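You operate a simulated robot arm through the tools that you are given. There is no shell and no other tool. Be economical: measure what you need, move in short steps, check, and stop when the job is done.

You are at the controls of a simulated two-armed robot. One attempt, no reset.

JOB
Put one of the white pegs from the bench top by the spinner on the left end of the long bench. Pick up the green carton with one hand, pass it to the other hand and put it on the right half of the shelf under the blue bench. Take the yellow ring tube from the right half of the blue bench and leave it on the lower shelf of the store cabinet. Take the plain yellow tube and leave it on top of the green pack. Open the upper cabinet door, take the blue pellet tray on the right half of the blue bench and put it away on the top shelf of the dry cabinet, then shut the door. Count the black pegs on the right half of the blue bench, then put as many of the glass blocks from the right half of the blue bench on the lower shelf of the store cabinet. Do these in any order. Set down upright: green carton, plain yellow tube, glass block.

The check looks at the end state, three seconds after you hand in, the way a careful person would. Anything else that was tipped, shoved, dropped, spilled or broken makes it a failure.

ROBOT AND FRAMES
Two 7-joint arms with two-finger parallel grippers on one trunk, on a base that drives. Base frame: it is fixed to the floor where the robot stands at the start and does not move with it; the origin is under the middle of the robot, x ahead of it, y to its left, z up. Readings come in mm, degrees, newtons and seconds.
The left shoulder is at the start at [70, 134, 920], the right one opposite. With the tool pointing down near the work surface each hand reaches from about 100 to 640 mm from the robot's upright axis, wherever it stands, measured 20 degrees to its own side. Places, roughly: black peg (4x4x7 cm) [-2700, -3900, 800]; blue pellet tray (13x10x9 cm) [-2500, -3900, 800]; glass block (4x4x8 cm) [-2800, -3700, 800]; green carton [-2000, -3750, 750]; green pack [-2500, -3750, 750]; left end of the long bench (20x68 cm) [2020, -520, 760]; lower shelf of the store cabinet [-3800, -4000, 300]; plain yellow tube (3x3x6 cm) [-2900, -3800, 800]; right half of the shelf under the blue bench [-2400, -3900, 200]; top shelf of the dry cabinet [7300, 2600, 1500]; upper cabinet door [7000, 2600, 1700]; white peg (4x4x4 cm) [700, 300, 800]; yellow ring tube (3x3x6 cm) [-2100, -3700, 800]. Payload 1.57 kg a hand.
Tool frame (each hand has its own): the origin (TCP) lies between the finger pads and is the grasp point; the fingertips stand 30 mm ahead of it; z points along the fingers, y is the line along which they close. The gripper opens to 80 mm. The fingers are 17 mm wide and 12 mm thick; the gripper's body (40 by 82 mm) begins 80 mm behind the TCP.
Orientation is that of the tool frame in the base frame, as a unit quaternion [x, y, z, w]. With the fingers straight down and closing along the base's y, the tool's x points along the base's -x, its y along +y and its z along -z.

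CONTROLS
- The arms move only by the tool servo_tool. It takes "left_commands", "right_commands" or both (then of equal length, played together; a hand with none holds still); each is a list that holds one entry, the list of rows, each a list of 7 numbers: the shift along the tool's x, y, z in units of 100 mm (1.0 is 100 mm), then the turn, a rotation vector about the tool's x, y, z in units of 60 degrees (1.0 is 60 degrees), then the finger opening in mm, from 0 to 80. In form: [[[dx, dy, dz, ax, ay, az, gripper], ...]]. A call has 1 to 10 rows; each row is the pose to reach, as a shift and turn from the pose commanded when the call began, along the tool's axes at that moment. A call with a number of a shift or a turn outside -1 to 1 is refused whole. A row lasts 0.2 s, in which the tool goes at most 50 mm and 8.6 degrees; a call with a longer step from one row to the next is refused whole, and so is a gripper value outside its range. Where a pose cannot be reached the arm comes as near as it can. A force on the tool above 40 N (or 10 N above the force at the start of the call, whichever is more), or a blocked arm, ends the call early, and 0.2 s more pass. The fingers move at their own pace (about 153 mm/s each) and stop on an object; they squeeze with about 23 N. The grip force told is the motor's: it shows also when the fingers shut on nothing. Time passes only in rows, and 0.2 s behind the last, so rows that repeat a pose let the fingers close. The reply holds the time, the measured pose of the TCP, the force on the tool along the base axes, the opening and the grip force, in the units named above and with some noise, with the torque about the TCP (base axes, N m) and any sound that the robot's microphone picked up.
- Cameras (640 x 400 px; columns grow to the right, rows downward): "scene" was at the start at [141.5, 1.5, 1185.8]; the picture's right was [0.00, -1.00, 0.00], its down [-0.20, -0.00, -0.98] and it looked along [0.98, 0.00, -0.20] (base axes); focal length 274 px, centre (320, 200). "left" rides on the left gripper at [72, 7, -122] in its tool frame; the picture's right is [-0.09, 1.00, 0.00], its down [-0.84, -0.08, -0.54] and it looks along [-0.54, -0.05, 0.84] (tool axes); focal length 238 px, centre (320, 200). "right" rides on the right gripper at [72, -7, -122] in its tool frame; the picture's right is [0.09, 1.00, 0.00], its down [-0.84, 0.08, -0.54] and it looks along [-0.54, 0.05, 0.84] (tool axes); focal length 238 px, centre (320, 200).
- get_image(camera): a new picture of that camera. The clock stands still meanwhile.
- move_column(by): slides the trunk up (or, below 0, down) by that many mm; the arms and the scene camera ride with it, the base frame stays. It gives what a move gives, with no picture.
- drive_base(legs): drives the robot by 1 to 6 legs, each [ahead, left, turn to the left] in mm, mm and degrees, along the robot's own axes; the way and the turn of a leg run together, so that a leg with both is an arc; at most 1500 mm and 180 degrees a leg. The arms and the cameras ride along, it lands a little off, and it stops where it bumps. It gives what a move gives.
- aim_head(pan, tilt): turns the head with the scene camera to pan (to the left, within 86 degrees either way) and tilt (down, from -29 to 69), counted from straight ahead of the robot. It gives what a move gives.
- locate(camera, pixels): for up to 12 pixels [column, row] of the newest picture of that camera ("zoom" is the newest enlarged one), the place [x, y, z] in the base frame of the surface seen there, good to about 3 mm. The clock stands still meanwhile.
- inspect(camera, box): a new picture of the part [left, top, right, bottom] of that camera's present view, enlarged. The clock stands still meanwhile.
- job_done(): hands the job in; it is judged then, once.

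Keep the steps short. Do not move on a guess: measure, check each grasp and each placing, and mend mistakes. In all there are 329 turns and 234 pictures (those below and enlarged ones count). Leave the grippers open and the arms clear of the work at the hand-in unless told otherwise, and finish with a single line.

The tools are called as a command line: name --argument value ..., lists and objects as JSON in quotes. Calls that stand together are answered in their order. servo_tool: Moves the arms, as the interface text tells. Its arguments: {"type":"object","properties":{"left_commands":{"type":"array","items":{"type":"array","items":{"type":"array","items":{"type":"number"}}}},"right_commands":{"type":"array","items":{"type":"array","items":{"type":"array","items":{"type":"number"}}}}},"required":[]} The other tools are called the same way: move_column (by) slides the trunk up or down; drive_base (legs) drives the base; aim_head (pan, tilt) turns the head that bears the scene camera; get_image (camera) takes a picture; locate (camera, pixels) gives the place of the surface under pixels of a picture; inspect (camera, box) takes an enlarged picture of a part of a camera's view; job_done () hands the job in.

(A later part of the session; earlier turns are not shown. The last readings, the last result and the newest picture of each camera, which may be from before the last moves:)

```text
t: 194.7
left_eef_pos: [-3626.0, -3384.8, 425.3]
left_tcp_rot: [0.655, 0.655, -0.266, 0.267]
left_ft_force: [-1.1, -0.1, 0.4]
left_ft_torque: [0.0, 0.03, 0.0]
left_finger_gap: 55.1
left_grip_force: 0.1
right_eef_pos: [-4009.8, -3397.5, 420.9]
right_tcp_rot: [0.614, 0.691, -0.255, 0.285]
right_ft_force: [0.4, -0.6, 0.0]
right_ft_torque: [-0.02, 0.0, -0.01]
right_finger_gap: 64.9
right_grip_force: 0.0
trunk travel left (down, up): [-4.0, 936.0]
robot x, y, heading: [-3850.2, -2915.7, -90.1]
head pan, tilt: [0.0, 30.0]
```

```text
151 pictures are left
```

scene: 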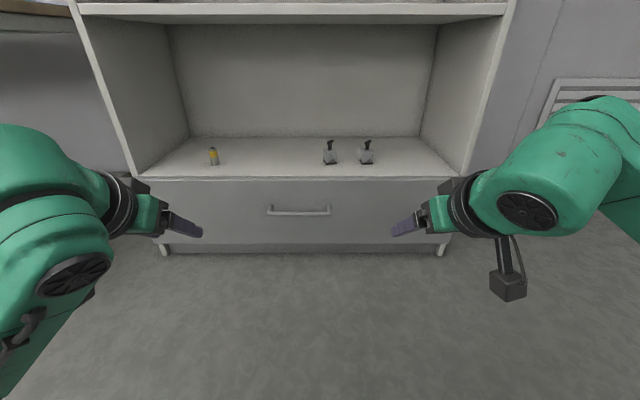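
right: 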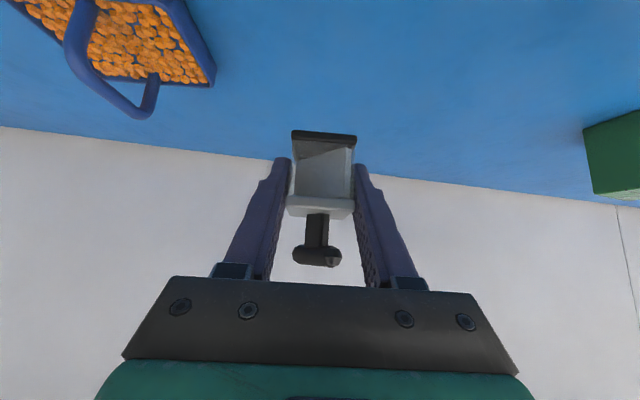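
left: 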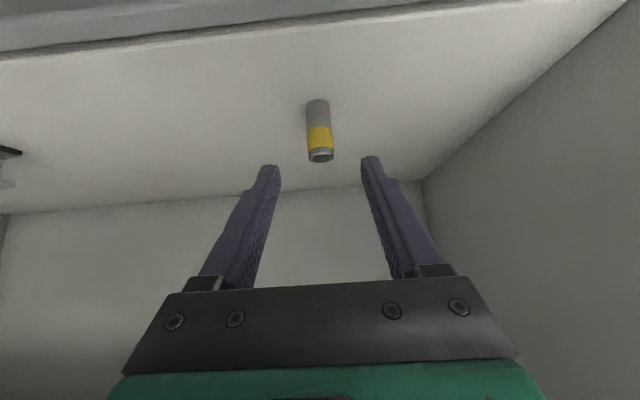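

All three stand on the lower shelf. Next the carton. Raise the trunk and drive to it, with the left hand turned back to pointing down.

move_column --by 400

move_column --by 92

drive_base --legs '[[0, 1500, 0], [0, 240, 0]]'

servo_tool --left_commands '[[[0, 0, -0.1, 0, 0.13, 0, 80], [0, 0, -0.2, 0, 0.26, 0, 80], [0, 0, -0.3, 0, 0.39, 0, 80], [0, 0, -0.4, 0, 0.52, 0, 80], [0, 0, -0.4, 0, 0.65, 0, 80], [0, 0, -0.4, 0, 0.75, 0, 80], [0, 0, -0.4, 0, 0.75, 0, 80]]]'

get_image --camera "scene"

```text
t: 198.5
left_eef_pos: [-3626.3, -3384.4, 824.9]
left_tcp_rot: [0.655, 0.655, -0.265, 0.266]
left_ft_force: [-0.2, -0.3, 0.4]
left_ft_torque: [-0.03, -0.02, -0.01]
left_finger_gap: 54.9
left_grip_force: 0.2
right_eef_pos: [-4009.3, -3396.3, 820.6]
right_tcp_rot: [0.613, 0.692, -0.254, 0.285]
right_ft_force: [-0.4, 0.8, 0.3]
right_ft_torque: [-0.04, 0.0, 0.02]
right_finger_gap: 64.9
right_grip_force: 0.1
trunk travel left (down, up): [-404.0, 536.0]
robot x, y, heading: [-3846.1, -2919.8, -89.8]
head pan, tilt: [0.0, 30.0]
```

```text
t: 199.8
left_eef_pos: [-3626.0, -3385.6, 917.7]
left_tcp_rot: [0.655, 0.655, -0.266, 0.266]
left_ft_force: [-0.4, -0.6, -0.2]
left_ft_torque: [0.0, 0.02, 0.0]
left_finger_gap: 55.1
left_grip_force: 0.1
right_eef_pos: [-4009.8, -3397.8, 911.6]
right_tcp_rot: [0.613, 0.691, -0.254, 0.286]
right_ft_force: [-1.2, -0.3, 1.1]
right_ft_torque: [0.01, 0.02, -0.01]
right_finger_gap: 65.1
right_grip_force: 0.0
trunk travel left (down, up): [-496.0, 444.0]
robot x, y, heading: [-3850.0, -2917.8, -90.1]
head pan, tilt: [0.0, 30.0]
```

```text
t: 208.6
left_eef_pos: [-1888.2, -3391.9, 916.7]
left_tcp_rot: [0.657, 0.654, -0.266, 0.265]
left_ft_force: [0.1, 0.2, 0.3]
left_ft_torque: [-0.01, 0.02, -0.02]
left_finger_gap: 55.1
left_grip_force: 0.2
right_eef_pos: [-2271.2, -3402.0, 912.7]
right_tcp_rot: [0.615, 0.69, -0.255, 0.286]
right_ft_force: [-0.2, 0.2, 0.2]
right_ft_torque: [0.02, 0.04, -0.04]
right_finger_gap: 64.9
right_grip_force: 0.0
trunk travel left (down, up): [-496.0, 444.0]
robot x, y, heading: [-2105.9, -2918.2, -90.1]
head pan, tilt: [0.0, 30.0]
```

```text
t: 210.2
left_eef_pos: [-1886.9, -3364.2, 945.9]
left_tcp_rot: [0.708, 0.706, 0.006, -0.005]
left_ft_force: [-0.4, -0.4, -0.1]
left_ft_torque: [-0.02, 0.01, 0.01]
left_finger_gap: 79.9
left_grip_force: 0.1
right_eef_pos: [-2271.7, -3401.9, 912.6]
right_tcp_rot: [0.615, 0.689, -0.256, 0.286]
right_ft_force: [0.4, 0.4, -0.4]
right_ft_torque: [0.03, 0.03, 0.02]
right_finger_gap: 65.3
right_grip_force: 0.1
trunk travel left (down, up): [-496.0, 444.0]
robot x, y, heading: [-2110.6, -2919.3, -90.7]
head pan, tilt: [0.0, 30.0]
```

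```text
150 pictures are left
```

scene: 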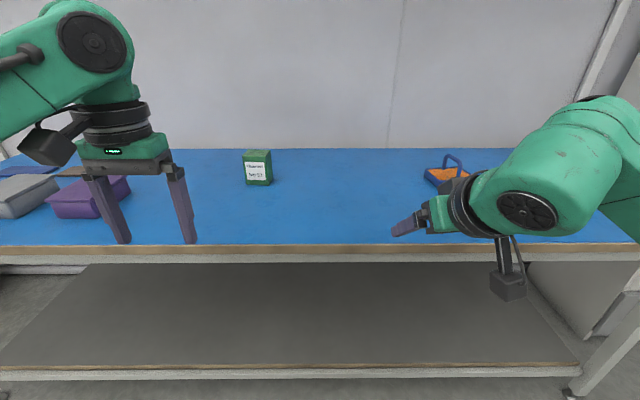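

Fix heading and drive ahead 330, then view the carton from the left hand.

drive_base --legs '[[0, 0, 0.6], [330, 0, 0]]'

get_image --camera "left"

```text
t: 212.7
left_eef_pos: [-1880.9, -3693.2, 946.2]
left_tcp_rot: [0.705, 0.709, 0.006, -0.004]
left_ft_force: [0.1, 0.1, 0.1]
left_ft_torque: [0.01, -0.01, 0.02]
left_finger_gap: 79.7
left_grip_force: 0.1
right_eef_pos: [-2266.3, -3735.8, 912.1]
right_tcp_rot: [0.612, 0.692, -0.254, 0.287]
right_ft_force: [-0.6, -0.2, 0.5]
right_ft_torque: [-0.02, 0.0, -0.01]
right_finger_gap: 64.9
right_grip_force: 0.1
trunk travel left (down, up): [-496.0, 444.0]
robot x, y, heading: [-2106.1, -3253.1, -89.9]
head pan, tilt: [0.0, 30.0]
```

```text
149 pictures are left
```

left: 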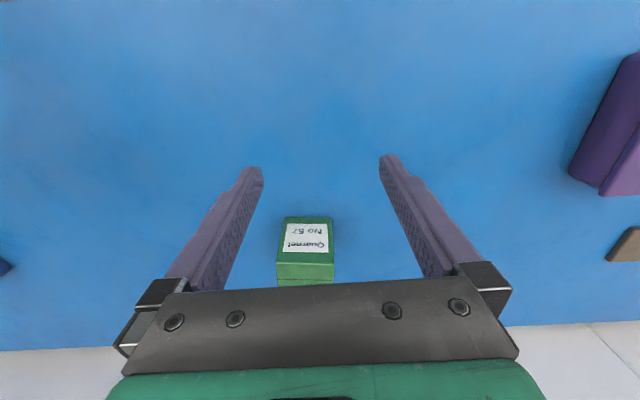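

locate --camera "left" --pixels '[[283, 218], [331, 219], [278, 266], [332, 268], [281, 282], [331, 282], [305, 275]]'

get_image --camera "right"

```text
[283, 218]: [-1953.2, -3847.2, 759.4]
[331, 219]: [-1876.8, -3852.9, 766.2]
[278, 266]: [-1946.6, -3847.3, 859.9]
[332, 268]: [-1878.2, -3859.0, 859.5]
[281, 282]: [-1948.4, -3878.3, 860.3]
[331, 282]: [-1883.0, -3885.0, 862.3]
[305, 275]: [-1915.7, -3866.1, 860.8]
```

```text
148 pictures are left
```

right: 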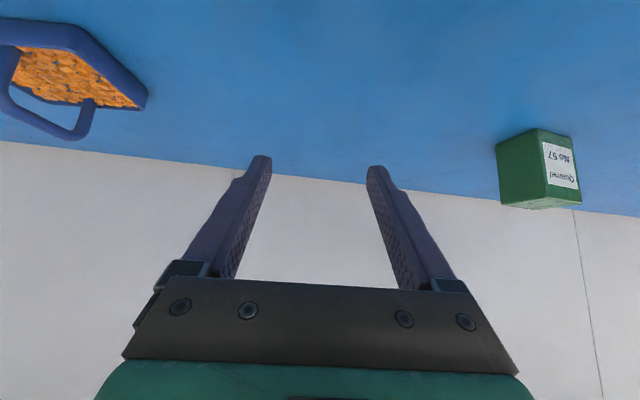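

locate --camera "right" --pixels '[[500, 150], [503, 200], [543, 207], [541, 135], [572, 142], [578, 200], [546, 198]]'

inspect --camera "right" --box '[480, 115, 600, 225]'

```text
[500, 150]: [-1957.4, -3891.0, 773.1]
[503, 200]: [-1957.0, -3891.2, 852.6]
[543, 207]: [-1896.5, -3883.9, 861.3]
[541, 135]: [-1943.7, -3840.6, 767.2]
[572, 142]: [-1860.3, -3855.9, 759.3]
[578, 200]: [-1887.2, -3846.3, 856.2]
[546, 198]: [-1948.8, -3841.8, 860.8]
```

```text
3.64 times, centred on (540, 170) of right
```

zoom: 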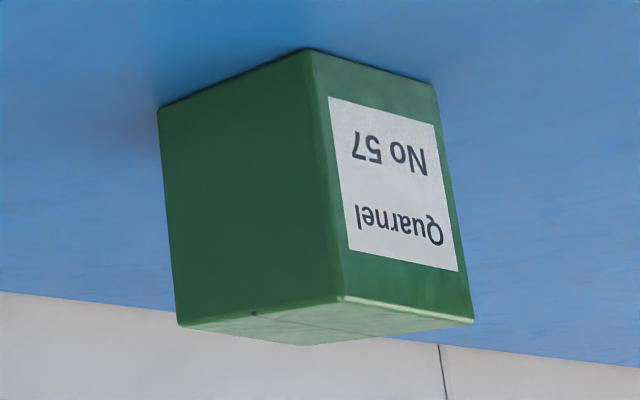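

Carton ≈70 wide × 52 deep × 100 tall, turned ≈ −8°, centre (−1919,−3875). Left hand will grip front/back near the top: yaw it 82° anticlockwise in two calls.

servo_tool --left_commands '[[[0, 0, 0, 0, 0, -0.14, 80], [0, 0, 0, 0, 0, -0.28, 80], [0, 0, 0, 0, 0, -0.42, 80], [0, 0, 0, 0, 0, -0.56, 80], [0, 0, 0, 0, 0, -0.683, 80]]]'

servo_tool --left_commands '[[[0, 0, 0, 0, 0, -0.14, 80], [0, 0, 0, 0, 0, -0.28, 80], [0, 0, 0, 0, 0, -0.42, 80], [0, 0, 0, 0, 0, -0.56, 80], [0, 0, 0, 0, 0, -0.683, 80], [0, 0, 0, 0, 0, -0.683, 80]]]'

get_image --camera "left"

```text
t: 213.9
left_eef_pos: [-1881.0, -3693.2, 945.0]
left_tcp_rot: [0.411, 0.912, 0.007, -0.002]
left_ft_force: [0.2, 1.1, 0.3]
left_ft_torque: [0.0, -0.02, -0.04]
left_finger_gap: 79.9
left_grip_force: 0.1
right_eef_pos: [-2265.7, -3734.4, 912.0]
right_tcp_rot: [0.612, 0.692, -0.254, 0.286]
right_ft_force: [-0.3, -0.2, -0.5]
right_ft_torque: [-0.01, -0.03, 0.0]
right_finger_gap: 65.0
right_grip_force: 0.1
trunk travel left (down, up): [-496.0, 444.0]
robot x, y, heading: [-2107.3, -3257.9, -89.8]
head pan, tilt: [0.0, 30.0]
```

```text
t: 215.3
left_eef_pos: [-1882.6, -3694.1, 945.2]
left_tcp_rot: [0.067, 0.998, 0.006, 0.0]
left_ft_force: [0.7, 0.1, -0.7]
left_ft_torque: [0.01, -0.03, -0.01]
left_finger_gap: 80.1
left_grip_force: 0.1
right_eef_pos: [-2266.0, -3735.7, 911.8]
right_tcp_rot: [0.612, 0.692, -0.255, 0.286]
right_ft_force: [-0.6, 0.1, 0.3]
right_ft_torque: [0.04, 0.0, 0.04]
right_finger_gap: 65.0
right_grip_force: 0.0
trunk travel left (down, up): [-496.0, 444.0]
robot x, y, heading: [-2109.7, -3251.9, -90.1]
head pan, tilt: [0.0, 30.0]
```

```text
146 pictures are left
```

left: 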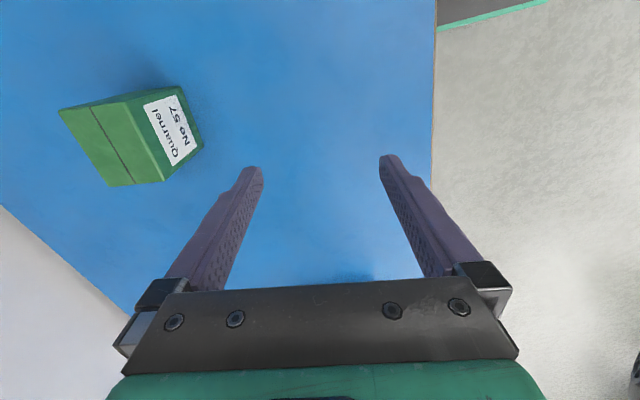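

Yaw done. Measure the carton's top corners from here.

locate --camera "left" --pixels '[[62, 112], [110, 183], [128, 98], [162, 178], [112, 143], [175, 95], [200, 145]]'

```text
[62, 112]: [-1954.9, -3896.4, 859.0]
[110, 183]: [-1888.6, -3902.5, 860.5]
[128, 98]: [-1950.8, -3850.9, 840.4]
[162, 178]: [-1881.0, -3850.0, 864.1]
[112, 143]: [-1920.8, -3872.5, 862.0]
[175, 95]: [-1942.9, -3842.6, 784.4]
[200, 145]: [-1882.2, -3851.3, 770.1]
```

Centre (−1918,−3874). Drive 60 ahead for reach, then move the left hand over it.

drive_base --legs '[[60, 0, 0]]'

servo_tool --left_commands '[[[0.1, -0.4, 0, 0, 0, 0, 80], [0.19, -0.8, 0, 0, 0, 0, 80], [0.19, -0.95, 0, 0, 0, 0, 80], [0.19, -0.95, 0, 0, 0, 0, 80]]]'

get_image --camera "left"

```text
t: 216.2
left_eef_pos: [-1881.8, -3755.1, 945.5]
left_tcp_rot: [0.067, 0.998, 0.008, 0.0]
left_ft_force: [0.1, 0.1, -0.2]
left_ft_torque: [0.05, 0.0, 0.02]
left_finger_gap: 80.3
left_grip_force: 0.0
right_eef_pos: [-2264.8, -3794.9, 912.7]
right_tcp_rot: [0.612, 0.693, -0.253, 0.285]
right_ft_force: [-0.6, -0.5, -0.2]
right_ft_torque: [0.03, 0.0, 0.01]
right_finger_gap: 65.1
right_grip_force: 0.1
trunk travel left (down, up): [-496.0, 444.0]
robot x, y, heading: [-2109.2, -3314.1, -89.8]
head pan, tilt: [0.0, 30.0]
```

```text
t: 217.2
left_eef_pos: [-1911.4, -3844.7, 944.1]
left_tcp_rot: [0.068, 0.998, 0.007, 0.0]
left_ft_force: [-0.9, 0.6, -0.3]
left_ft_torque: [0.03, 0.02, -0.01]
left_finger_gap: 79.9
left_grip_force: 0.0
right_eef_pos: [-2266.4, -3795.5, 911.3]
right_tcp_rot: [0.612, 0.692, -0.254, 0.287]
right_ft_force: [-0.3, 0.9, 0.1]
right_ft_torque: [-0.02, 0.07, 0.0]
right_finger_gap: 64.9
right_grip_force: 0.0
trunk travel left (down, up): [-496.0, 444.0]
robot x, y, heading: [-2108.7, -3311.8, -89.8]
head pan, tilt: [0.0, 30.0]
```

```text
145 pictures are left
```

left: 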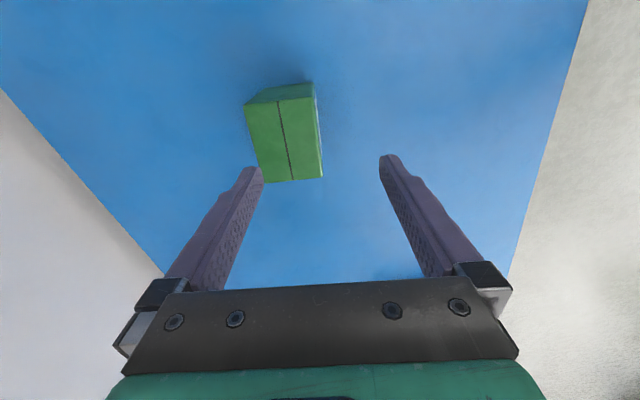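

locate --camera "left" --pixels '[[246, 106], [314, 98], [264, 180], [322, 176], [286, 140]]'

servo_tool --left_commands '[[[0.026, -0.3, 0, 0, 0, 0, 80], [0.026, -0.3, 0.2, 0, 0, 0, 80], [0.026, -0.3, 0.4, 0, 0, 0, 80], [0.026, -0.3, 0.4, 0, 0, 0, 80]]]'

get_image --camera "left"

```text
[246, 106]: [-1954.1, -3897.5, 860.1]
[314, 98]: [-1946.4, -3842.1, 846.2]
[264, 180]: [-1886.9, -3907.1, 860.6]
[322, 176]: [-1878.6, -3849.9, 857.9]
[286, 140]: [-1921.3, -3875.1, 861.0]
```

```text
t: 218.2
left_eef_pos: [-1919.7, -3874.1, 904.7]
left_tcp_rot: [0.068, 0.998, 0.006, 0.0]
left_ft_force: [0.3, 0.6, 0.2]
left_ft_torque: [0.01, 0.0, -0.02]
left_finger_gap: 80.0
left_grip_force: 0.0
right_eef_pos: [-2264.3, -3795.0, 912.5]
right_tcp_rot: [0.612, 0.692, -0.253, 0.286]
right_ft_force: [-1.1, -0.1, -1.1]
right_ft_torque: [0.0, 0.01, -0.02]
right_finger_gap: 65.0
right_grip_force: 0.0
trunk travel left (down, up): [-496.0, 444.0]
robot x, y, heading: [-2104.6, -3311.5, -89.9]
head pan, tilt: [0.0, 30.0]
```

```text
144 pictures are left
```

left: 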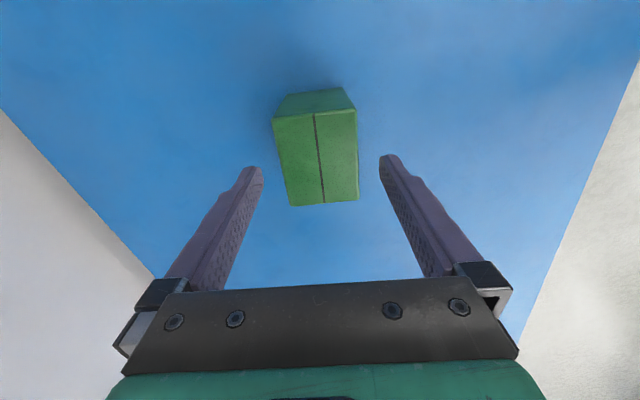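

Centred. Lower 56 mm and close.

servo_tool --left_commands '[[[0, 0, 0.3, 0, 0, 0, 80], [0, 0, 0.56, 0, 0, 0, 80], [0, 0, 0.56, 0, 0, 0, 80], [0, 0, 0.56, 0, 0, 0, 55], [0, 0, 0.56, 0, 0, 0, 40], [0, 0, 0.56, 0, 0, 0, 40], [0, 0, 0.56, 0, 0, 0, 40]]]'

get_image --camera "left"

```text
t: 219.8
left_eef_pos: [-1920.0, -3874.3, 849.2]
left_tcp_rot: [0.067, 0.998, 0.007, 0.0]
left_ft_force: [1.6, -1.0, 1.8]
left_ft_torque: [-0.21, -0.04, 0.04]
left_finger_gap: 59.9
left_grip_force: 22.3
right_eef_pos: [-2265.5, -3794.1, 912.7]
right_tcp_rot: [0.611, 0.693, -0.253, 0.287]
right_ft_force: [-0.8, 0.9, 0.5]
right_ft_torque: [-0.03, 0.01, 0.01]
right_finger_gap: 64.7
right_grip_force: 0.2
trunk travel left (down, up): [-496.0, 444.0]
robot x, y, heading: [-2104.5, -3305.2, -89.7]
head pan, tilt: [0.0, 30.0]
```

```text
143 pictures are left
```

left: 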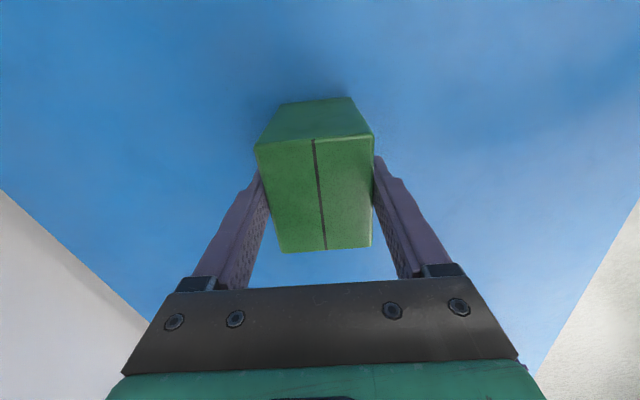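

Gripped (60 mm). Lift 100 straight up, check, then back away from the bench.

servo_tool --left_commands '[[[0, 0, -0.2, 0, 0, 0, 40], [0, 0, -0.5, 0, 0, 0, 40], [0, 0, -0.8, 0, 0, 0, 40], [0, 0, -1.0, 0, 0, 0, 40]]]'

get_image --camera "left"

drive_base --legs '[[-500, 0, 0]]'

```text
t: 220.8
left_eef_pos: [-1922.1, -3873.4, 950.0]
left_tcp_rot: [0.068, 0.998, 0.006, 0.001]
left_ft_force: [0.1, 0.4, -1.7]
left_ft_torque: [0.0, -0.03, -0.01]
left_finger_gap: 59.9
left_grip_force: 22.7
right_eef_pos: [-2266.3, -3794.9, 911.4]
right_tcp_rot: [0.613, 0.692, -0.254, 0.286]
right_ft_force: [-0.3, -0.3, 0.0]
right_ft_torque: [-0.05, -0.01, 0.02]
right_finger_gap: 64.7
right_grip_force: 0.1
trunk travel left (down, up): [-496.0, 444.0]
robot x, y, heading: [-2109.6, -3313.1, -89.7]
head pan, tilt: [0.0, 30.0]
```

```text
142 pictures are left
```

left: 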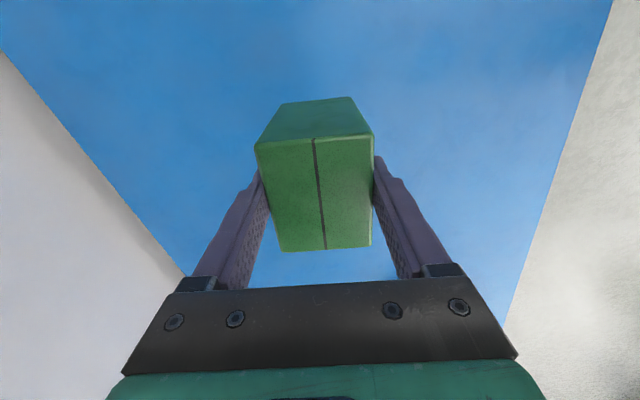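

```text
t: 223.8
left_eef_pos: [-1921.6, -3372.4, 948.9]
left_tcp_rot: [0.067, 0.998, 0.006, 0.0]
left_ft_force: [-0.1, -0.4, -1.3]
left_ft_torque: [-0.04, -0.02, 0.0]
left_finger_gap: 59.6
left_grip_force: 23.0
right_eef_pos: [-2265.7, -3294.3, 912.6]
right_tcp_rot: [0.611, 0.693, -0.254, 0.287]
right_ft_force: [0.7, -0.6, 0.5]
right_ft_torque: [0.01, 0.0, 0.02]
right_finger_gap: 65.0
right_grip_force: 0.1
trunk travel left (down, up): [-496.0, 444.0]
robot x, y, heading: [-2107.4, -2810.1, -89.8]
head pan, tilt: [0.0, 30.0]
```

Carton light and steady. Turn the left hand back 82° in two calls.

servo_tool --left_commands '[[[0, 0, 0, 0, 0, 0.14, 40], [0, 0, 0, 0, 0, 0.28, 40], [0, 0, 0, 0, 0, 0.42, 40], [0, 0, 0, 0, 0, 0.56, 40], [0, 0, 0, 0, 0, 0.683, 40]]]'

servo_tool --left_commands '[[[0, 0, 0, 0, 0, 0.14, 40], [0, 0, 0, 0, 0, 0.28, 40], [0, 0, 0, 0, 0, 0.42, 40], [0, 0, 0, 0, 0, 0.56, 40], [0, 0, 0, 0, 0, 0.683, 40], [0, 0, 0, 0, 0, 0.683, 40]]]'

```text
t: 225.0
left_eef_pos: [-1922.0, -3373.7, 947.1]
left_tcp_rot: [0.413, 0.911, 0.006, -0.002]
left_ft_force: [-1.0, -0.2, -0.9]
left_ft_torque: [-0.02, 0.02, 0.0]
left_finger_gap: 59.7
left_grip_force: 22.8
right_eef_pos: [-2267.9, -3294.4, 912.4]
right_tcp_rot: [0.611, 0.693, -0.254, 0.287]
right_ft_force: [-0.5, 0.1, 0.8]
right_ft_torque: [0.02, -0.01, -0.04]
right_finger_gap: 64.9
right_grip_force: 0.1
trunk travel left (down, up): [-496.0, 444.0]
robot x, y, heading: [-2109.8, -2810.8, -89.9]
head pan, tilt: [0.0, 30.0]
```

```text
t: 226.4
left_eef_pos: [-1922.0, -3372.1, 947.2]
left_tcp_rot: [0.705, 0.709, 0.005, -0.004]
left_ft_force: [-0.6, -0.1, -0.7]
left_ft_torque: [0.01, -0.01, 0.0]
left_finger_gap: 59.7
left_grip_force: 23.5
right_eef_pos: [-2266.5, -3295.5, 912.2]
right_tcp_rot: [0.611, 0.693, -0.253, 0.286]
right_ft_force: [-0.4, -0.5, -0.2]
right_ft_torque: [-0.01, 0.01, -0.02]
right_finger_gap: 65.1
right_grip_force: 0.1
trunk travel left (down, up): [-496.0, 444.0]
robot x, y, heading: [-2105.6, -2812.4, -89.7]
head pan, tilt: [0.0, 30.0]
```

Now set the right hand: yaw to 0 and pitch 15° more (60° from vertical).

servo_tool --right_commands '[[[0, 0, 0, 0.083, 0, 0.083, 80], [0, 0, 0, 0.083, 0, 0.083, 80]]]'

servo_tool --right_commands '[[[0, 0, 0, 0, -0.13, 0, 80], [0, 0, 0, 0, -0.25, 0, 80], [0, 0, 0, 0, -0.25, 0, 80]]]' --left_commands '[[[0, -0.3, 0, 0, 0, 0, 40], [-0.05, -0.6, 0, 0, 0, 0, 40], [-0.13, -0.9, 0, 0, 0, 0, 40]]]'

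get_image --camera "scene"

```text
t: 227.0
left_eef_pos: [-1922.0, -3372.8, 949.5]
left_tcp_rot: [0.705, 0.709, 0.005, -0.004]
left_ft_force: [-0.4, -0.1, -1.1]
left_ft_torque: [-0.04, -0.04, -0.01]
left_finger_gap: 59.6
left_grip_force: 22.9
right_eef_pos: [-2267.6, -3293.8, 912.2]
right_tcp_rot: [0.653, 0.654, -0.271, 0.27]
right_ft_force: [-0.3, 0.2, 1.0]
right_ft_torque: [0.0, -0.03, -0.04]
right_finger_gap: 79.9
right_grip_force: 0.0
trunk travel left (down, up): [-496.0, 444.0]
robot x, y, heading: [-2107.6, -2812.3, -89.8]
head pan, tilt: [0.0, 30.0]
```

```text
t: 227.8
left_eef_pos: [-2006.6, -3365.5, 948.9]
left_tcp_rot: [0.704, 0.71, 0.004, -0.004]
left_ft_force: [0.3, 0.0, -1.1]
left_ft_torque: [0.0, -0.02, 0.0]
left_finger_gap: 59.7
left_grip_force: 22.7
left hand out of reach, approached as far as the arm can: row 2, 3
right_eef_pos: [-2268.1, -3293.9, 912.7]
right_tcp_rot: [0.613, 0.613, -0.353, 0.353]
right_ft_force: [0.1, -0.4, -0.6]
right_ft_torque: [0.0, -0.03, 0.0]
right_finger_gap: 80.1
right_grip_force: 0.0
trunk travel left (down, up): [-496.0, 444.0]
robot x, y, heading: [-2111.7, -2808.4, -89.8]
head pan, tilt: [0.0, 30.0]
```

```text
141 pictures are left
```

scene: 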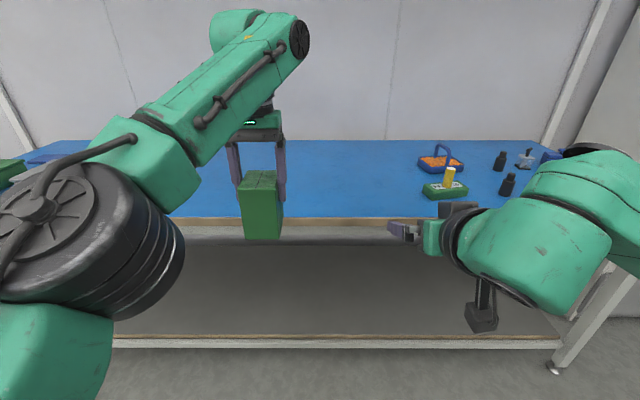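

Crossing reach is short at this height. Lower both hands (no bench beneath here) to gain reach.

servo_tool --left_commands '[[[0, 0, 0.3, 0, 0, 0, 40], [0, 0, 0.65, 0, 0, 0, 40], [0, 0, 1.0, 0, 0, 0, 40]]]' --right_commands '[[[0.3, 0, 0.1, 0, 0, 0, 80], [0.6, 0, 0.25, 0, 0, 0, 80], [0.95, 0, 0.4, 0, 0, 0, 80]]]'

servo_tool --left_commands '[[[0, -0.3, 0.2, 0, 0, 0, 40], [0, -0.6, 0.4, 0, 0, 0, 40], [0, -0.85, 0.5, 0, 0, 0, 40], [0, -0.85, 0.5, 0, 0, 0, 40]]]'

```text
t: 228.6
left_eef_pos: [-2004.3, -3362.5, 847.1]
left_tcp_rot: [0.704, 0.71, 0.005, -0.004]
left_ft_force: [0.0, -0.1, -2.4]
left_ft_torque: [-0.04, -0.02, -0.01]
left_finger_gap: 59.7
left_grip_force: 23.1
right_eef_pos: [-2265.9, -3282.0, 809.6]
right_tcp_rot: [0.612, 0.613, -0.354, 0.353]
right_ft_force: [0.2, -0.5, -0.3]
right_ft_torque: [0.03, -0.01, 0.01]
right_finger_gap: 79.9
right_grip_force: 0.0
trunk travel left (down, up): [-496.0, 444.0]
robot x, y, heading: [-2110.2, -2809.5, -89.7]
head pan, tilt: [0.0, 30.0]
```

```text
t: 229.6
left_eef_pos: [-2091.3, -3363.4, 797.5]
left_tcp_rot: [0.705, 0.709, 0.005, -0.004]
left_ft_force: [0.7, -0.3, -1.4]
left_ft_torque: [0.01, 0.04, 0.01]
left_finger_gap: 59.8
left_grip_force: 23.1
right_eef_pos: [-2266.4, -3281.1, 809.5]
right_tcp_rot: [0.611, 0.613, -0.354, 0.354]
right_ft_force: [-0.3, 0.2, 0.0]
right_ft_torque: [0.02, -0.02, 0.01]
right_finger_gap: 79.8
right_grip_force: 0.0
trunk travel left (down, up): [-496.0, 444.0]
robot x, y, heading: [-2103.5, -2812.9, -89.4]
head pan, tilt: [0.0, 30.0]
```

Left holds the carton at (−2091,−3363), bottom z≈708. Move the right hand sideways to its pre-pose in front of the carton.

servo_tool --right_commands '[[[0.12, 0.3, 0, 0, 0, 0, 80], [0.25, 0.6, 0, 0, 0, 0, 80], [0.25, 0.95, 0, 0, 0, 0, 80], [0.25, 0.95, 0, 0, 0, 0, 80]]]'

get_image --camera "right"

get_image --camera "scene"

```text
t: 230.6
left_eef_pos: [-2092.4, -3363.8, 798.8]
left_tcp_rot: [0.704, 0.71, 0.005, -0.003]
left_ft_force: [0.2, 0.2, -1.3]
left_ft_torque: [0.0, -0.02, -0.02]
left_finger_gap: 59.6
left_grip_force: 23.4
right_eef_pos: [-2172.6, -3268.7, 787.7]
right_tcp_rot: [0.613, 0.613, -0.353, 0.353]
right_ft_force: [0.1, -0.2, 0.4]
right_ft_torque: [0.03, -0.02, 0.01]
right_finger_gap: 79.9
right_grip_force: 0.0
trunk travel left (down, up): [-496.0, 444.0]
robot x, y, heading: [-2107.4, -2813.0, -90.0]
head pan, tilt: [0.0, 30.0]
```

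```text
140 pictures are left
```

right: 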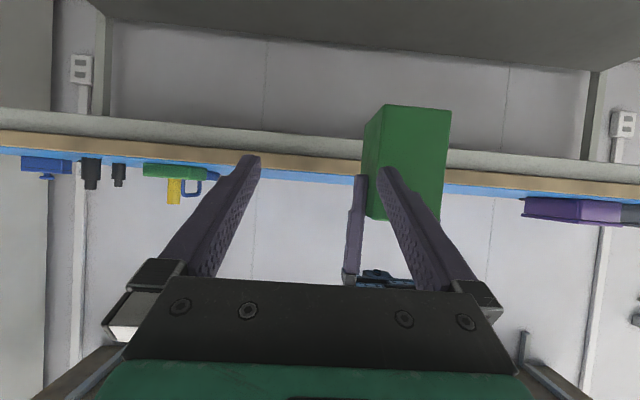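

```text
139 pictures are left
```

scene: 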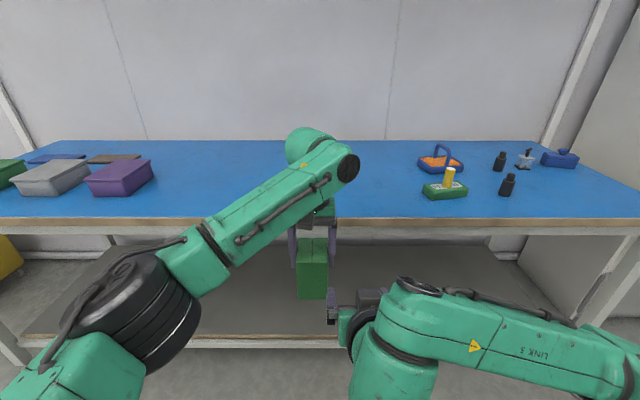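

Going well. 81 mm further left to centre on the carton.

servo_tool --right_commands '[[[0, 0.3, 0, 0, 0, 0, 80], [0, 0.6, 0, 0, 0, 0, 80], [0, 0.81, 0, 0, 0, 0, 80], [0, 0.81, 0, 0, 0, 0, 80]]]'

get_image --camera "right"

```text
t: 231.6
left_eef_pos: [-2091.0, -3363.0, 796.9]
left_tcp_rot: [0.705, 0.71, 0.005, -0.004]
left_ft_force: [-0.2, 0.4, -2.2]
left_ft_torque: [-0.01, -0.01, 0.0]
left_finger_gap: 59.6
left_grip_force: 22.8
right_eef_pos: [-2090.9, -3268.3, 788.0]
right_tcp_rot: [0.613, 0.613, -0.353, 0.353]
right_ft_force: [-0.5, 0.0, -0.1]
right_ft_torque: [-0.01, 0.0, -0.01]
right_finger_gap: 80.1
right_grip_force: 0.0
trunk travel left (down, up): [-496.0, 444.0]
robot x, y, heading: [-2109.8, -2811.6, -89.7]
head pan, tilt: [0.0, 30.0]
```

```text
138 pictures are left
```

right: 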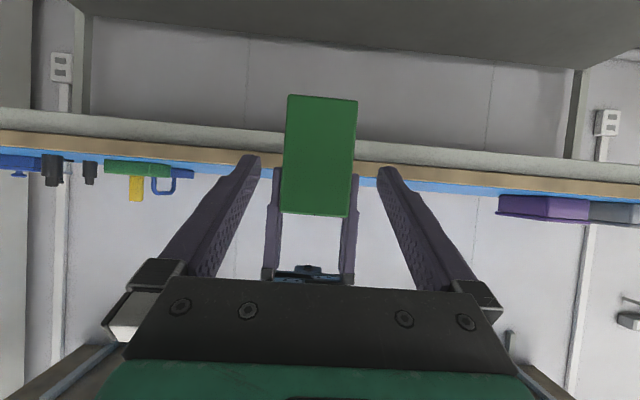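

locate --camera "right" --pixels '[[291, 99], [354, 104], [284, 205], [346, 212], [320, 150]]'

```text
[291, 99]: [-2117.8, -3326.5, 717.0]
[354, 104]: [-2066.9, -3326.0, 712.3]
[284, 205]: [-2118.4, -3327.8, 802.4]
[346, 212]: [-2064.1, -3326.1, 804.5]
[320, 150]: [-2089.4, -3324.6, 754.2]
```

Carton near face y −3326, centred x −2092. Advance 97 mm along the tool.

servo_tool --right_commands '[[[0, 0, 0.3, 0, 0, 0, 80], [0, 0, 0.6, 0, 0, 0, 80], [0, 0, 0.85, 0, 0, 0, 80], [0, 0, 0.97, 0, 0, 0, 80], [0, 0, 0.97, 0, 0, 0, 80]]]'

get_image --camera "right"

get_image --camera "left"

```text
t: 232.8
left_eef_pos: [-2091.2, -3362.3, 797.8]
left_tcp_rot: [0.705, 0.709, 0.005, -0.004]
left_ft_force: [-0.6, 0.1, -1.3]
left_ft_torque: [0.02, 0.01, 0.04]
left_finger_gap: 59.5
left_grip_force: 22.8
right_eef_pos: [-2091.1, -3353.8, 739.8]
right_tcp_rot: [0.612, 0.613, -0.353, 0.353]
right_ft_force: [-0.6, 0.6, -0.4]
right_ft_torque: [0.01, 0.0, -0.01]
right_finger_gap: 80.0
right_grip_force: 0.1
trunk travel left (down, up): [-496.0, 444.0]
robot x, y, heading: [-2107.2, -2808.9, -89.5]
head pan, tilt: [0.0, 30.0]
```

```text
137 pictures are left
```

right: 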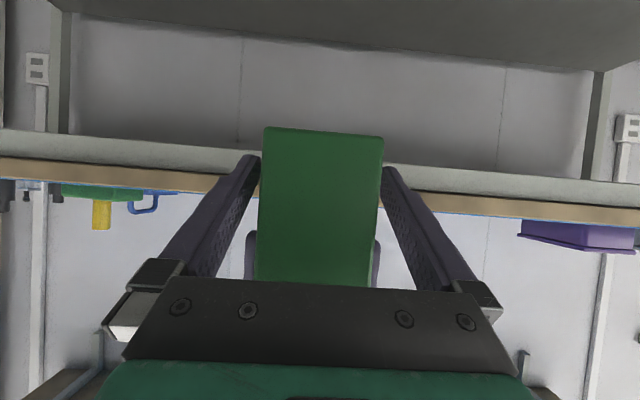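

```text
136 pictures are left
```

left: 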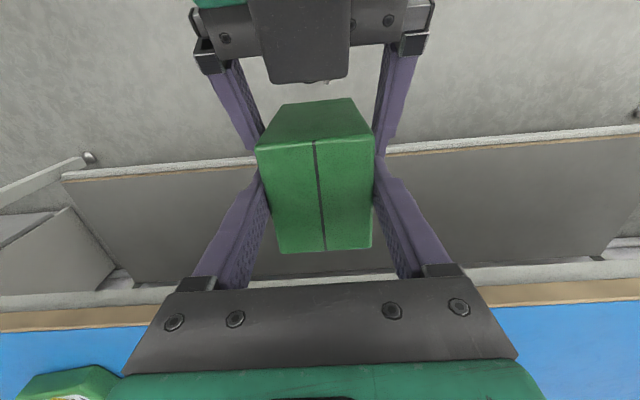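

Nicely straddled. Close the right hand.

servo_tool --right_commands '[[[0, 0, 0, 0, 0, 0, 65], [0, 0, 0, 0, 0, 0, 50], [0, 0, 0, 0, 0, 0, 40], [0, 0, 0, 0, 0, 0, 40]]]'

```text
t: 233.8
left_eef_pos: [-2090.3, -3361.6, 798.6]
left_tcp_rot: [0.704, 0.71, 0.005, -0.004]
left_ft_force: [5.1, -0.2, -2.0]
left_ft_torque: [0.06, 0.09, -0.56]
left_finger_gap: 59.8
left_grip_force: 23.0
right_eef_pos: [-2090.7, -3352.0, 740.2]
right_tcp_rot: [0.612, 0.613, -0.354, 0.353]
right_ft_force: [-6.0, 1.0, 0.5]
right_ft_torque: [-0.1, -0.38, 0.53]
right_finger_gap: 60.2
right_grip_force: 23.2
trunk travel left (down, up): [-496.0, 444.0]
robot x, y, heading: [-2105.4, -2811.7, -89.8]
head pan, tilt: [0.0, 30.0]
```

Both hold it (60 mm). Open the left hand and lift it off.

servo_tool --left_commands '[[[0, 0, 0, 0, 0, 0, 60], [0, 0, 0, 0, 0, 0, 75], [0, 0, 0, 0, 0, 0, 80], [0, 0, -0.2, 0, 0, 0, 80], [0, 0, -0.6, 0, 0, 0, 80], [0, 0, -1.0, 0, 0, 0, 80]]]'

get_image --camera "right"

get_image --camera "scene"

```text
t: 235.2
left_eef_pos: [-2091.6, -3360.8, 901.7]
left_tcp_rot: [0.705, 0.709, 0.005, -0.003]
left_ft_force: [0.0, 0.0, 0.4]
left_ft_torque: [-0.04, 0.0, 0.01]
left_finger_gap: 80.2
left_grip_force: 0.1
right_eef_pos: [-2090.7, -3351.3, 741.2]
right_tcp_rot: [0.611, 0.613, -0.353, 0.355]
right_ft_force: [-0.7, 0.4, 0.4]
right_ft_torque: [0.01, -0.03, 0.0]
right_finger_gap: 59.4
right_grip_force: 23.5
trunk travel left (down, up): [-496.0, 444.0]
robot x, y, heading: [-2106.2, -2809.5, -90.0]
head pan, tilt: [0.0, 30.0]
```

```text
135 pictures are left
```

right: 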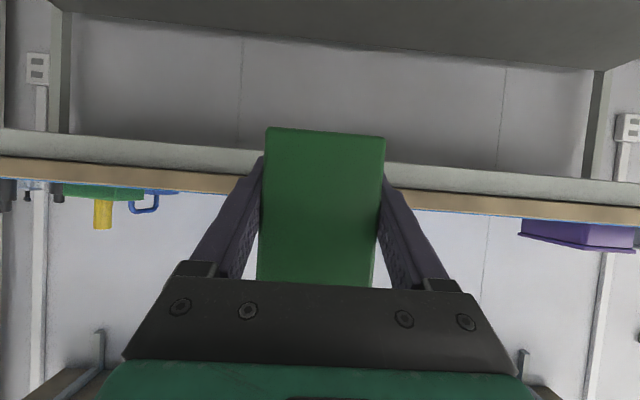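

```text
134 pictures are left
```

scene: 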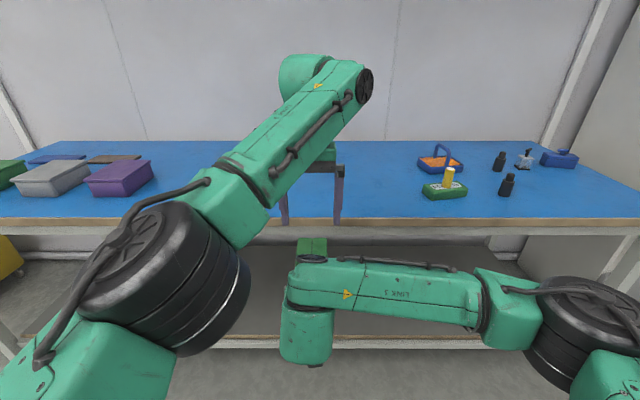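

Pass complete: the right hand holds the carton alone (59 mm). Take the left hand up and left, then back to a tucked pose.

servo_tool --left_commands '[[[0, 0.2, -0.3, 0, 0, 0, 80], [0, 0.5, -0.6, 0, 0, 0, 80], [0, 0.8, -0.8, 0, 0, 0, 80], [0, 1.0, -1.0, 0, 0, 0, 80]]]'

servo_tool --left_commands '[[[0.3, 0.3, 0, 0, 0, 0, 80], [0.6, 0.6, -0.1, 0, 0, 0, 80], [0.9, 0.9, -0.3, 0, 0, 0, 80], [1.0, 0.9, -0.3, 0, 0, 0, 80]]]'

servo_tool --left_commands '[[[0.4, 0, 0, 0, 0, 0, 80], [0.8, 0, 0, 0, 0, 0, 80], [1.0, 0, 0, 0, 0, 0, 80]]]' --right_commands '[[[0, -0.3, 0, 0, 0, 0, 40], [0, -0.65, 0, 0, 0, 0, 40], [0, -1.0, 0, 0, 0, 0, 40]]]'

get_image --camera "scene"

```text
t: 236.2
left_eef_pos: [-2031.3, -3342.1, 979.4]
left_tcp_rot: [0.713, 0.701, 0.004, 0.007]
left_ft_force: [0.1, 1.0, 0.7]
left_ft_torque: [-0.03, 0.04, 0.0]
left_finger_gap: 80.1
left_grip_force: 0.1
left hand out of reach, approached as far as the arm can: row 1, 2, 3, 4
right_eef_pos: [-2091.6, -3351.0, 740.1]
right_tcp_rot: [0.611, 0.613, -0.354, 0.354]
right_ft_force: [0.9, -0.1, 0.1]
right_ft_torque: [0.01, 0.01, 0.01]
right_finger_gap: 59.7
right_grip_force: 23.6
trunk travel left (down, up): [-496.0, 444.0]
robot x, y, heading: [-2108.4, -2816.5, -89.6]
head pan, tilt: [0.0, 30.0]
```

```text
t: 237.2
left_eef_pos: [-1942.5, -3243.3, 1008.3]
left_tcp_rot: [0.705, 0.71, 0.007, -0.005]
left_ft_force: [-0.7, -0.2, 0.5]
left_ft_torque: [0.01, 0.0, -0.01]
left_finger_gap: 80.1
left_grip_force: 0.1
right_eef_pos: [-2090.3, -3353.3, 739.0]
right_tcp_rot: [0.611, 0.614, -0.353, 0.354]
right_ft_force: [-1.5, -0.5, -0.3]
right_ft_torque: [0.02, -0.01, 0.0]
right_finger_gap: 59.8
right_grip_force: 23.1
trunk travel left (down, up): [-496.0, 444.0]
robot x, y, heading: [-2107.0, -2810.5, -89.8]
head pan, tilt: [0.0, 30.0]
```

```text
t: 238.0
left_eef_pos: [-1943.6, -3141.5, 1010.7]
left_tcp_rot: [0.705, 0.709, 0.005, -0.003]
left_ft_force: [-0.5, 0.7, 0.3]
left_ft_torque: [0.01, 0.0, 0.02]
left_finger_gap: 80.0
left_grip_force: 0.1
right_eef_pos: [-2191.6, -3351.3, 740.3]
right_tcp_rot: [0.612, 0.612, -0.354, 0.354]
right_ft_force: [-0.2, 0.2, 0.2]
right_ft_torque: [-0.02, -0.05, 0.04]
right_finger_gap: 59.8
right_grip_force: 23.1
trunk travel left (down, up): [-496.0, 444.0]
robot x, y, heading: [-2112.2, -2815.5, -89.5]
head pan, tilt: [0.0, 30.0]
```

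```text
133 pictures are left
```

scene: 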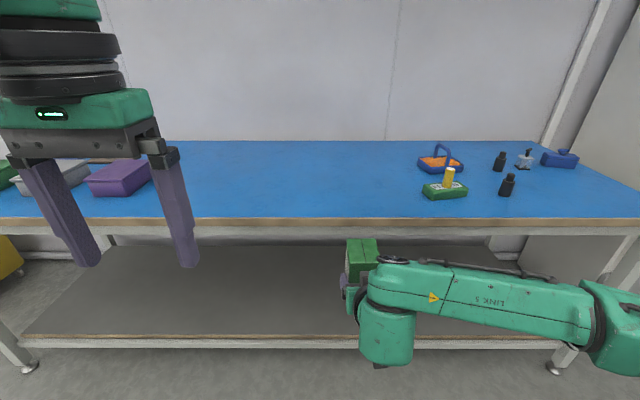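

Check the right elbow's place before lowering the trunk.

locate --camera "scene" --pixels '[[610, 340], [600, 290], [480, 290], [385, 355], [630, 300], [380, 368], [590, 365], [360, 250]]'

```text
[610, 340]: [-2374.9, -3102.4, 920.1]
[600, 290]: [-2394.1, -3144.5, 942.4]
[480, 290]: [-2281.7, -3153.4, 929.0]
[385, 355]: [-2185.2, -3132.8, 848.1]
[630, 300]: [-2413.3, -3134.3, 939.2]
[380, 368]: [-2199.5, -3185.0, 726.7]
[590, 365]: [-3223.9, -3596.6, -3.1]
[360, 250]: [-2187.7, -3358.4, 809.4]
```

Clear. Sidestep right 210, then lower the trunk 490.

drive_base --legs '[[0, -210, 0]]'

move_column --by -400

move_column --by -90

aim_head --pan 0 --tilt 20

get_image --camera "scene"

```text
t: 239.6
left_eef_pos: [-2152.8, -3143.7, 1010.6]
left_tcp_rot: [0.705, 0.709, 0.004, -0.003]
left_ft_force: [-0.4, 0.4, -0.9]
left_ft_torque: [0.01, 0.0, -0.03]
left_finger_gap: 80.0
left_grip_force: 0.1
right_eef_pos: [-2400.8, -3351.7, 738.8]
right_tcp_rot: [0.611, 0.614, -0.353, 0.354]
right_ft_force: [-0.4, -0.7, -0.1]
right_ft_torque: [0.01, 0.0, 0.01]
right_finger_gap: 59.7
right_grip_force: 22.7
trunk travel left (down, up): [-496.0, 444.0]
robot x, y, heading: [-2318.8, -2808.4, -89.4]
head pan, tilt: [0.0, 30.0]
```

```text
t: 243.5
left_eef_pos: [-2152.1, -3142.4, 611.1]
left_tcp_rot: [0.705, 0.709, 0.005, -0.003]
left_ft_force: [-0.9, 0.2, 0.4]
left_ft_torque: [0.0, 0.0, -0.03]
left_finger_gap: 79.7
left_grip_force: 0.0
right_eef_pos: [-2400.6, -3352.7, 339.6]
right_tcp_rot: [0.612, 0.613, -0.353, 0.353]
right_ft_force: [0.6, 0.5, 1.0]
right_ft_torque: [0.03, 0.02, -0.05]
right_finger_gap: 60.1
right_grip_force: 22.9
trunk travel left (down, up): [-96.0, 844.0]
robot x, y, heading: [-2316.4, -2811.5, -89.8]
head pan, tilt: [0.0, 30.0]
```

```text
t: 244.7
left_eef_pos: [-2152.8, -3143.1, 519.4]
left_tcp_rot: [0.705, 0.709, 0.005, -0.003]
left_ft_force: [-0.5, 1.2, -0.2]
left_ft_torque: [0.02, 0.03, -0.03]
left_finger_gap: 80.1
left_grip_force: 0.0
right_eef_pos: [-2400.6, -3352.0, 249.2]
right_tcp_rot: [0.612, 0.613, -0.354, 0.353]
right_ft_force: [0.7, 1.5, 0.2]
right_ft_torque: [0.04, 0.03, 0.03]
right_finger_gap: 59.7
right_grip_force: 23.7
trunk travel left (down, up): [-6.0, 934.0]
robot x, y, heading: [-2322.4, -2812.9, -89.8]
head pan, tilt: [0.0, 30.0]
```

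```text
t: 245.4
left_eef_pos: [-2153.4, -3142.3, 519.5]
left_tcp_rot: [0.705, 0.71, 0.005, -0.003]
left_ft_force: [0.4, -0.7, 0.9]
left_ft_torque: [0.0, 0.0, 0.01]
left_finger_gap: 80.1
left_grip_force: 0.0
right_eef_pos: [-2401.4, -3352.5, 249.1]
right_tcp_rot: [0.611, 0.614, -0.353, 0.354]
right_ft_force: [-0.4, -0.3, 0.4]
right_ft_torque: [0.04, 0.02, -0.01]
right_finger_gap: 59.6
right_grip_force: 22.8
trunk travel left (down, up): [-6.0, 934.0]
robot x, y, heading: [-2321.4, -2813.1, -89.7]
head pan, tilt: [0.0, 20.0]
```

```text
132 pictures are left
```

scene: 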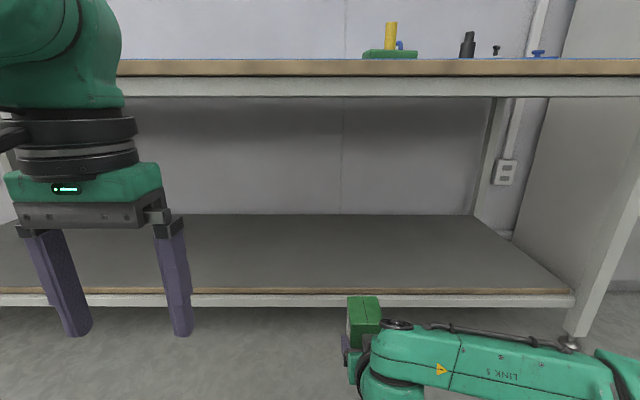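

Measure the shelf surface.

locate --camera "scene" --pixels '[[330, 287], [330, 260], [420, 280], [420, 240], [330, 294], [330, 300], [330, 93], [330, 75]]'

```text
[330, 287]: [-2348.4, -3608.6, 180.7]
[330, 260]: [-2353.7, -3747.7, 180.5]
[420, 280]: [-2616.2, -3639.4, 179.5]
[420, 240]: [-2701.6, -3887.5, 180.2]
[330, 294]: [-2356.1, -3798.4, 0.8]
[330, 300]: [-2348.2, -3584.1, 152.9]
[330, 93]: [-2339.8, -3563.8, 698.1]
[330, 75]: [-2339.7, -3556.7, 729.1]
```

Shelf z≈180; the carton bottom is now ≈217. Drive ahead 310.

drive_base --legs '[[310, 0, 0]]'

get_image --camera "right"

get_image --camera "scene"

```text
t: 247.5
left_eef_pos: [-2151.4, -3455.1, 520.1]
left_tcp_rot: [0.704, 0.71, 0.005, -0.003]
left_ft_force: [-0.6, 0.4, -0.4]
left_ft_torque: [0.02, -0.02, 0.01]
left_finger_gap: 80.0
left_grip_force: 0.1
right_eef_pos: [-2397.8, -3665.3, 249.4]
right_tcp_rot: [0.611, 0.614, -0.353, 0.354]
right_ft_force: [-0.4, 0.1, -1.0]
right_ft_torque: [0.04, -0.02, 0.01]
right_finger_gap: 60.0
right_grip_force: 23.1
trunk travel left (down, up): [-6.0, 934.0]
robot x, y, heading: [-2318.7, -3123.5, -89.6]
head pan, tilt: [0.0, 20.0]
```

```text
131 pictures are left
```

right: 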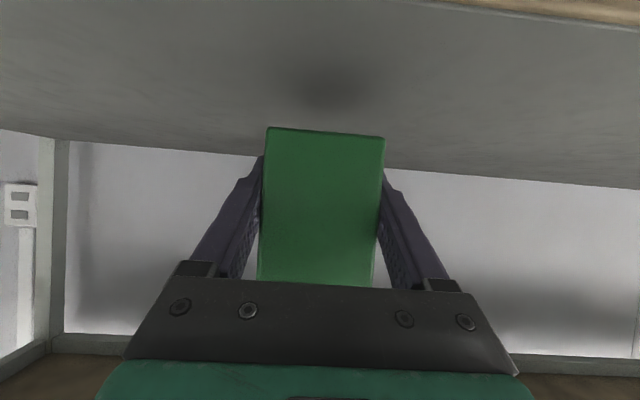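

```text
130 pictures are left
```

scene: 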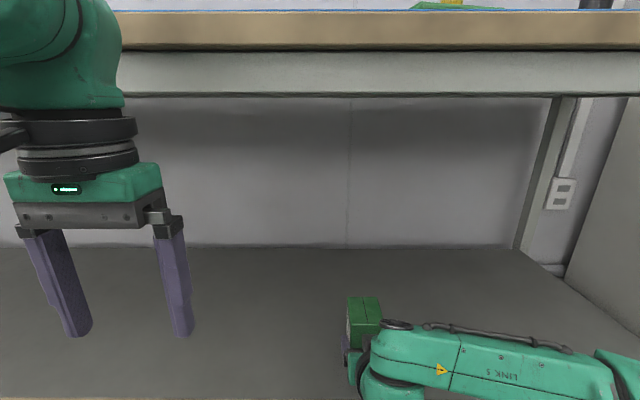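

Extend 30 mm and lower 34 mm, then creep.

servo_tool --right_commands '[[[-0.1, 0, 0.2, 0, 0, 0, 40], [0.0, 0, 0.34, 0, 0, 0, 40], [0.1, 0, 0.41, 0, 0, 0, 40], [0.14, 0, 0.43, 0, 0, 0, 40], [0.14, 0, 0.43, 0, 0, 0, 40]]]'

```text
t: 248.7
left_eef_pos: [-2150.5, -3454.2, 520.3]
left_tcp_rot: [0.704, 0.711, 0.005, -0.003]
left_ft_force: [-0.5, 0.0, 0.1]
left_ft_torque: [0.0, 0.02, 0.0]
left_finger_gap: 80.0
left_grip_force: 0.0
right_eef_pos: [-2397.9, -3695.4, 215.8]
right_tcp_rot: [0.611, 0.614, -0.353, 0.354]
right_ft_force: [0.7, -0.5, 0.1]
right_ft_torque: [0.04, 0.0, 0.0]
right_finger_gap: 59.8
right_grip_force: 23.1
trunk travel left (down, up): [-6.0, 934.0]
robot x, y, heading: [-2314.7, -3124.8, -89.4]
head pan, tilt: [0.0, 20.0]
```

servo_tool --right_commands '[[[0.013, 0, 0.008, 0, 0, 0, 40], [0.026, 0, 0.015, 0, 0, 0, 40], [0.035, 0, 0.02, 0, 0, 0, 40], [0.035, 0, 0.02, 0, 0, 0, 40]]]'

```text
t: 249.7
left_eef_pos: [-2150.7, -3453.5, 520.1]
left_tcp_rot: [0.704, 0.71, 0.005, -0.004]
left_ft_force: [0.4, 1.2, 0.9]
left_ft_torque: [0.02, -0.02, 0.01]
left_finger_gap: 79.8
left_grip_force: 0.1
right_eef_pos: [-2398.1, -3695.1, 211.7]
right_tcp_rot: [0.611, 0.613, -0.354, 0.354]
right_ft_force: [-0.5, 0.4, 0.2]
right_ft_torque: [0.02, -0.01, -0.03]
right_finger_gap: 59.7
right_grip_force: 23.2
trunk travel left (down, up): [-6.0, 934.0]
robot x, y, heading: [-2317.6, -3123.7, -89.6]
head pan, tilt: [0.0, 20.0]
```

servo_tool --right_commands '[[[0.01, 0, 0.006, 0, 0, 0, 40], [0.02, 0, 0.012, 0, 0, 0, 40], [0.02, 0, 0.012, 0, 0, 0, 40]]]'

```text
t: 250.5
left_eef_pos: [-2151.1, -3454.6, 520.4]
left_tcp_rot: [0.705, 0.709, 0.005, -0.004]
left_ft_force: [0.4, -0.7, 0.1]
left_ft_torque: [-0.01, 0.05, -0.02]
left_finger_gap: 80.0
left_grip_force: 0.0
right_eef_pos: [-2398.5, -3694.9, 210.4]
right_tcp_rot: [0.612, 0.613, -0.354, 0.354]
right_ft_force: [0.5, -0.7, 4.1]
right_ft_torque: [-0.31, -0.2, 0.0]
right_finger_gap: 59.3
right_grip_force: 23.0
trunk travel left (down, up): [-6.0, 934.0]
robot x, y, heading: [-2314.1, -3123.8, -89.6]
head pan, tilt: [0.0, 20.0]
```

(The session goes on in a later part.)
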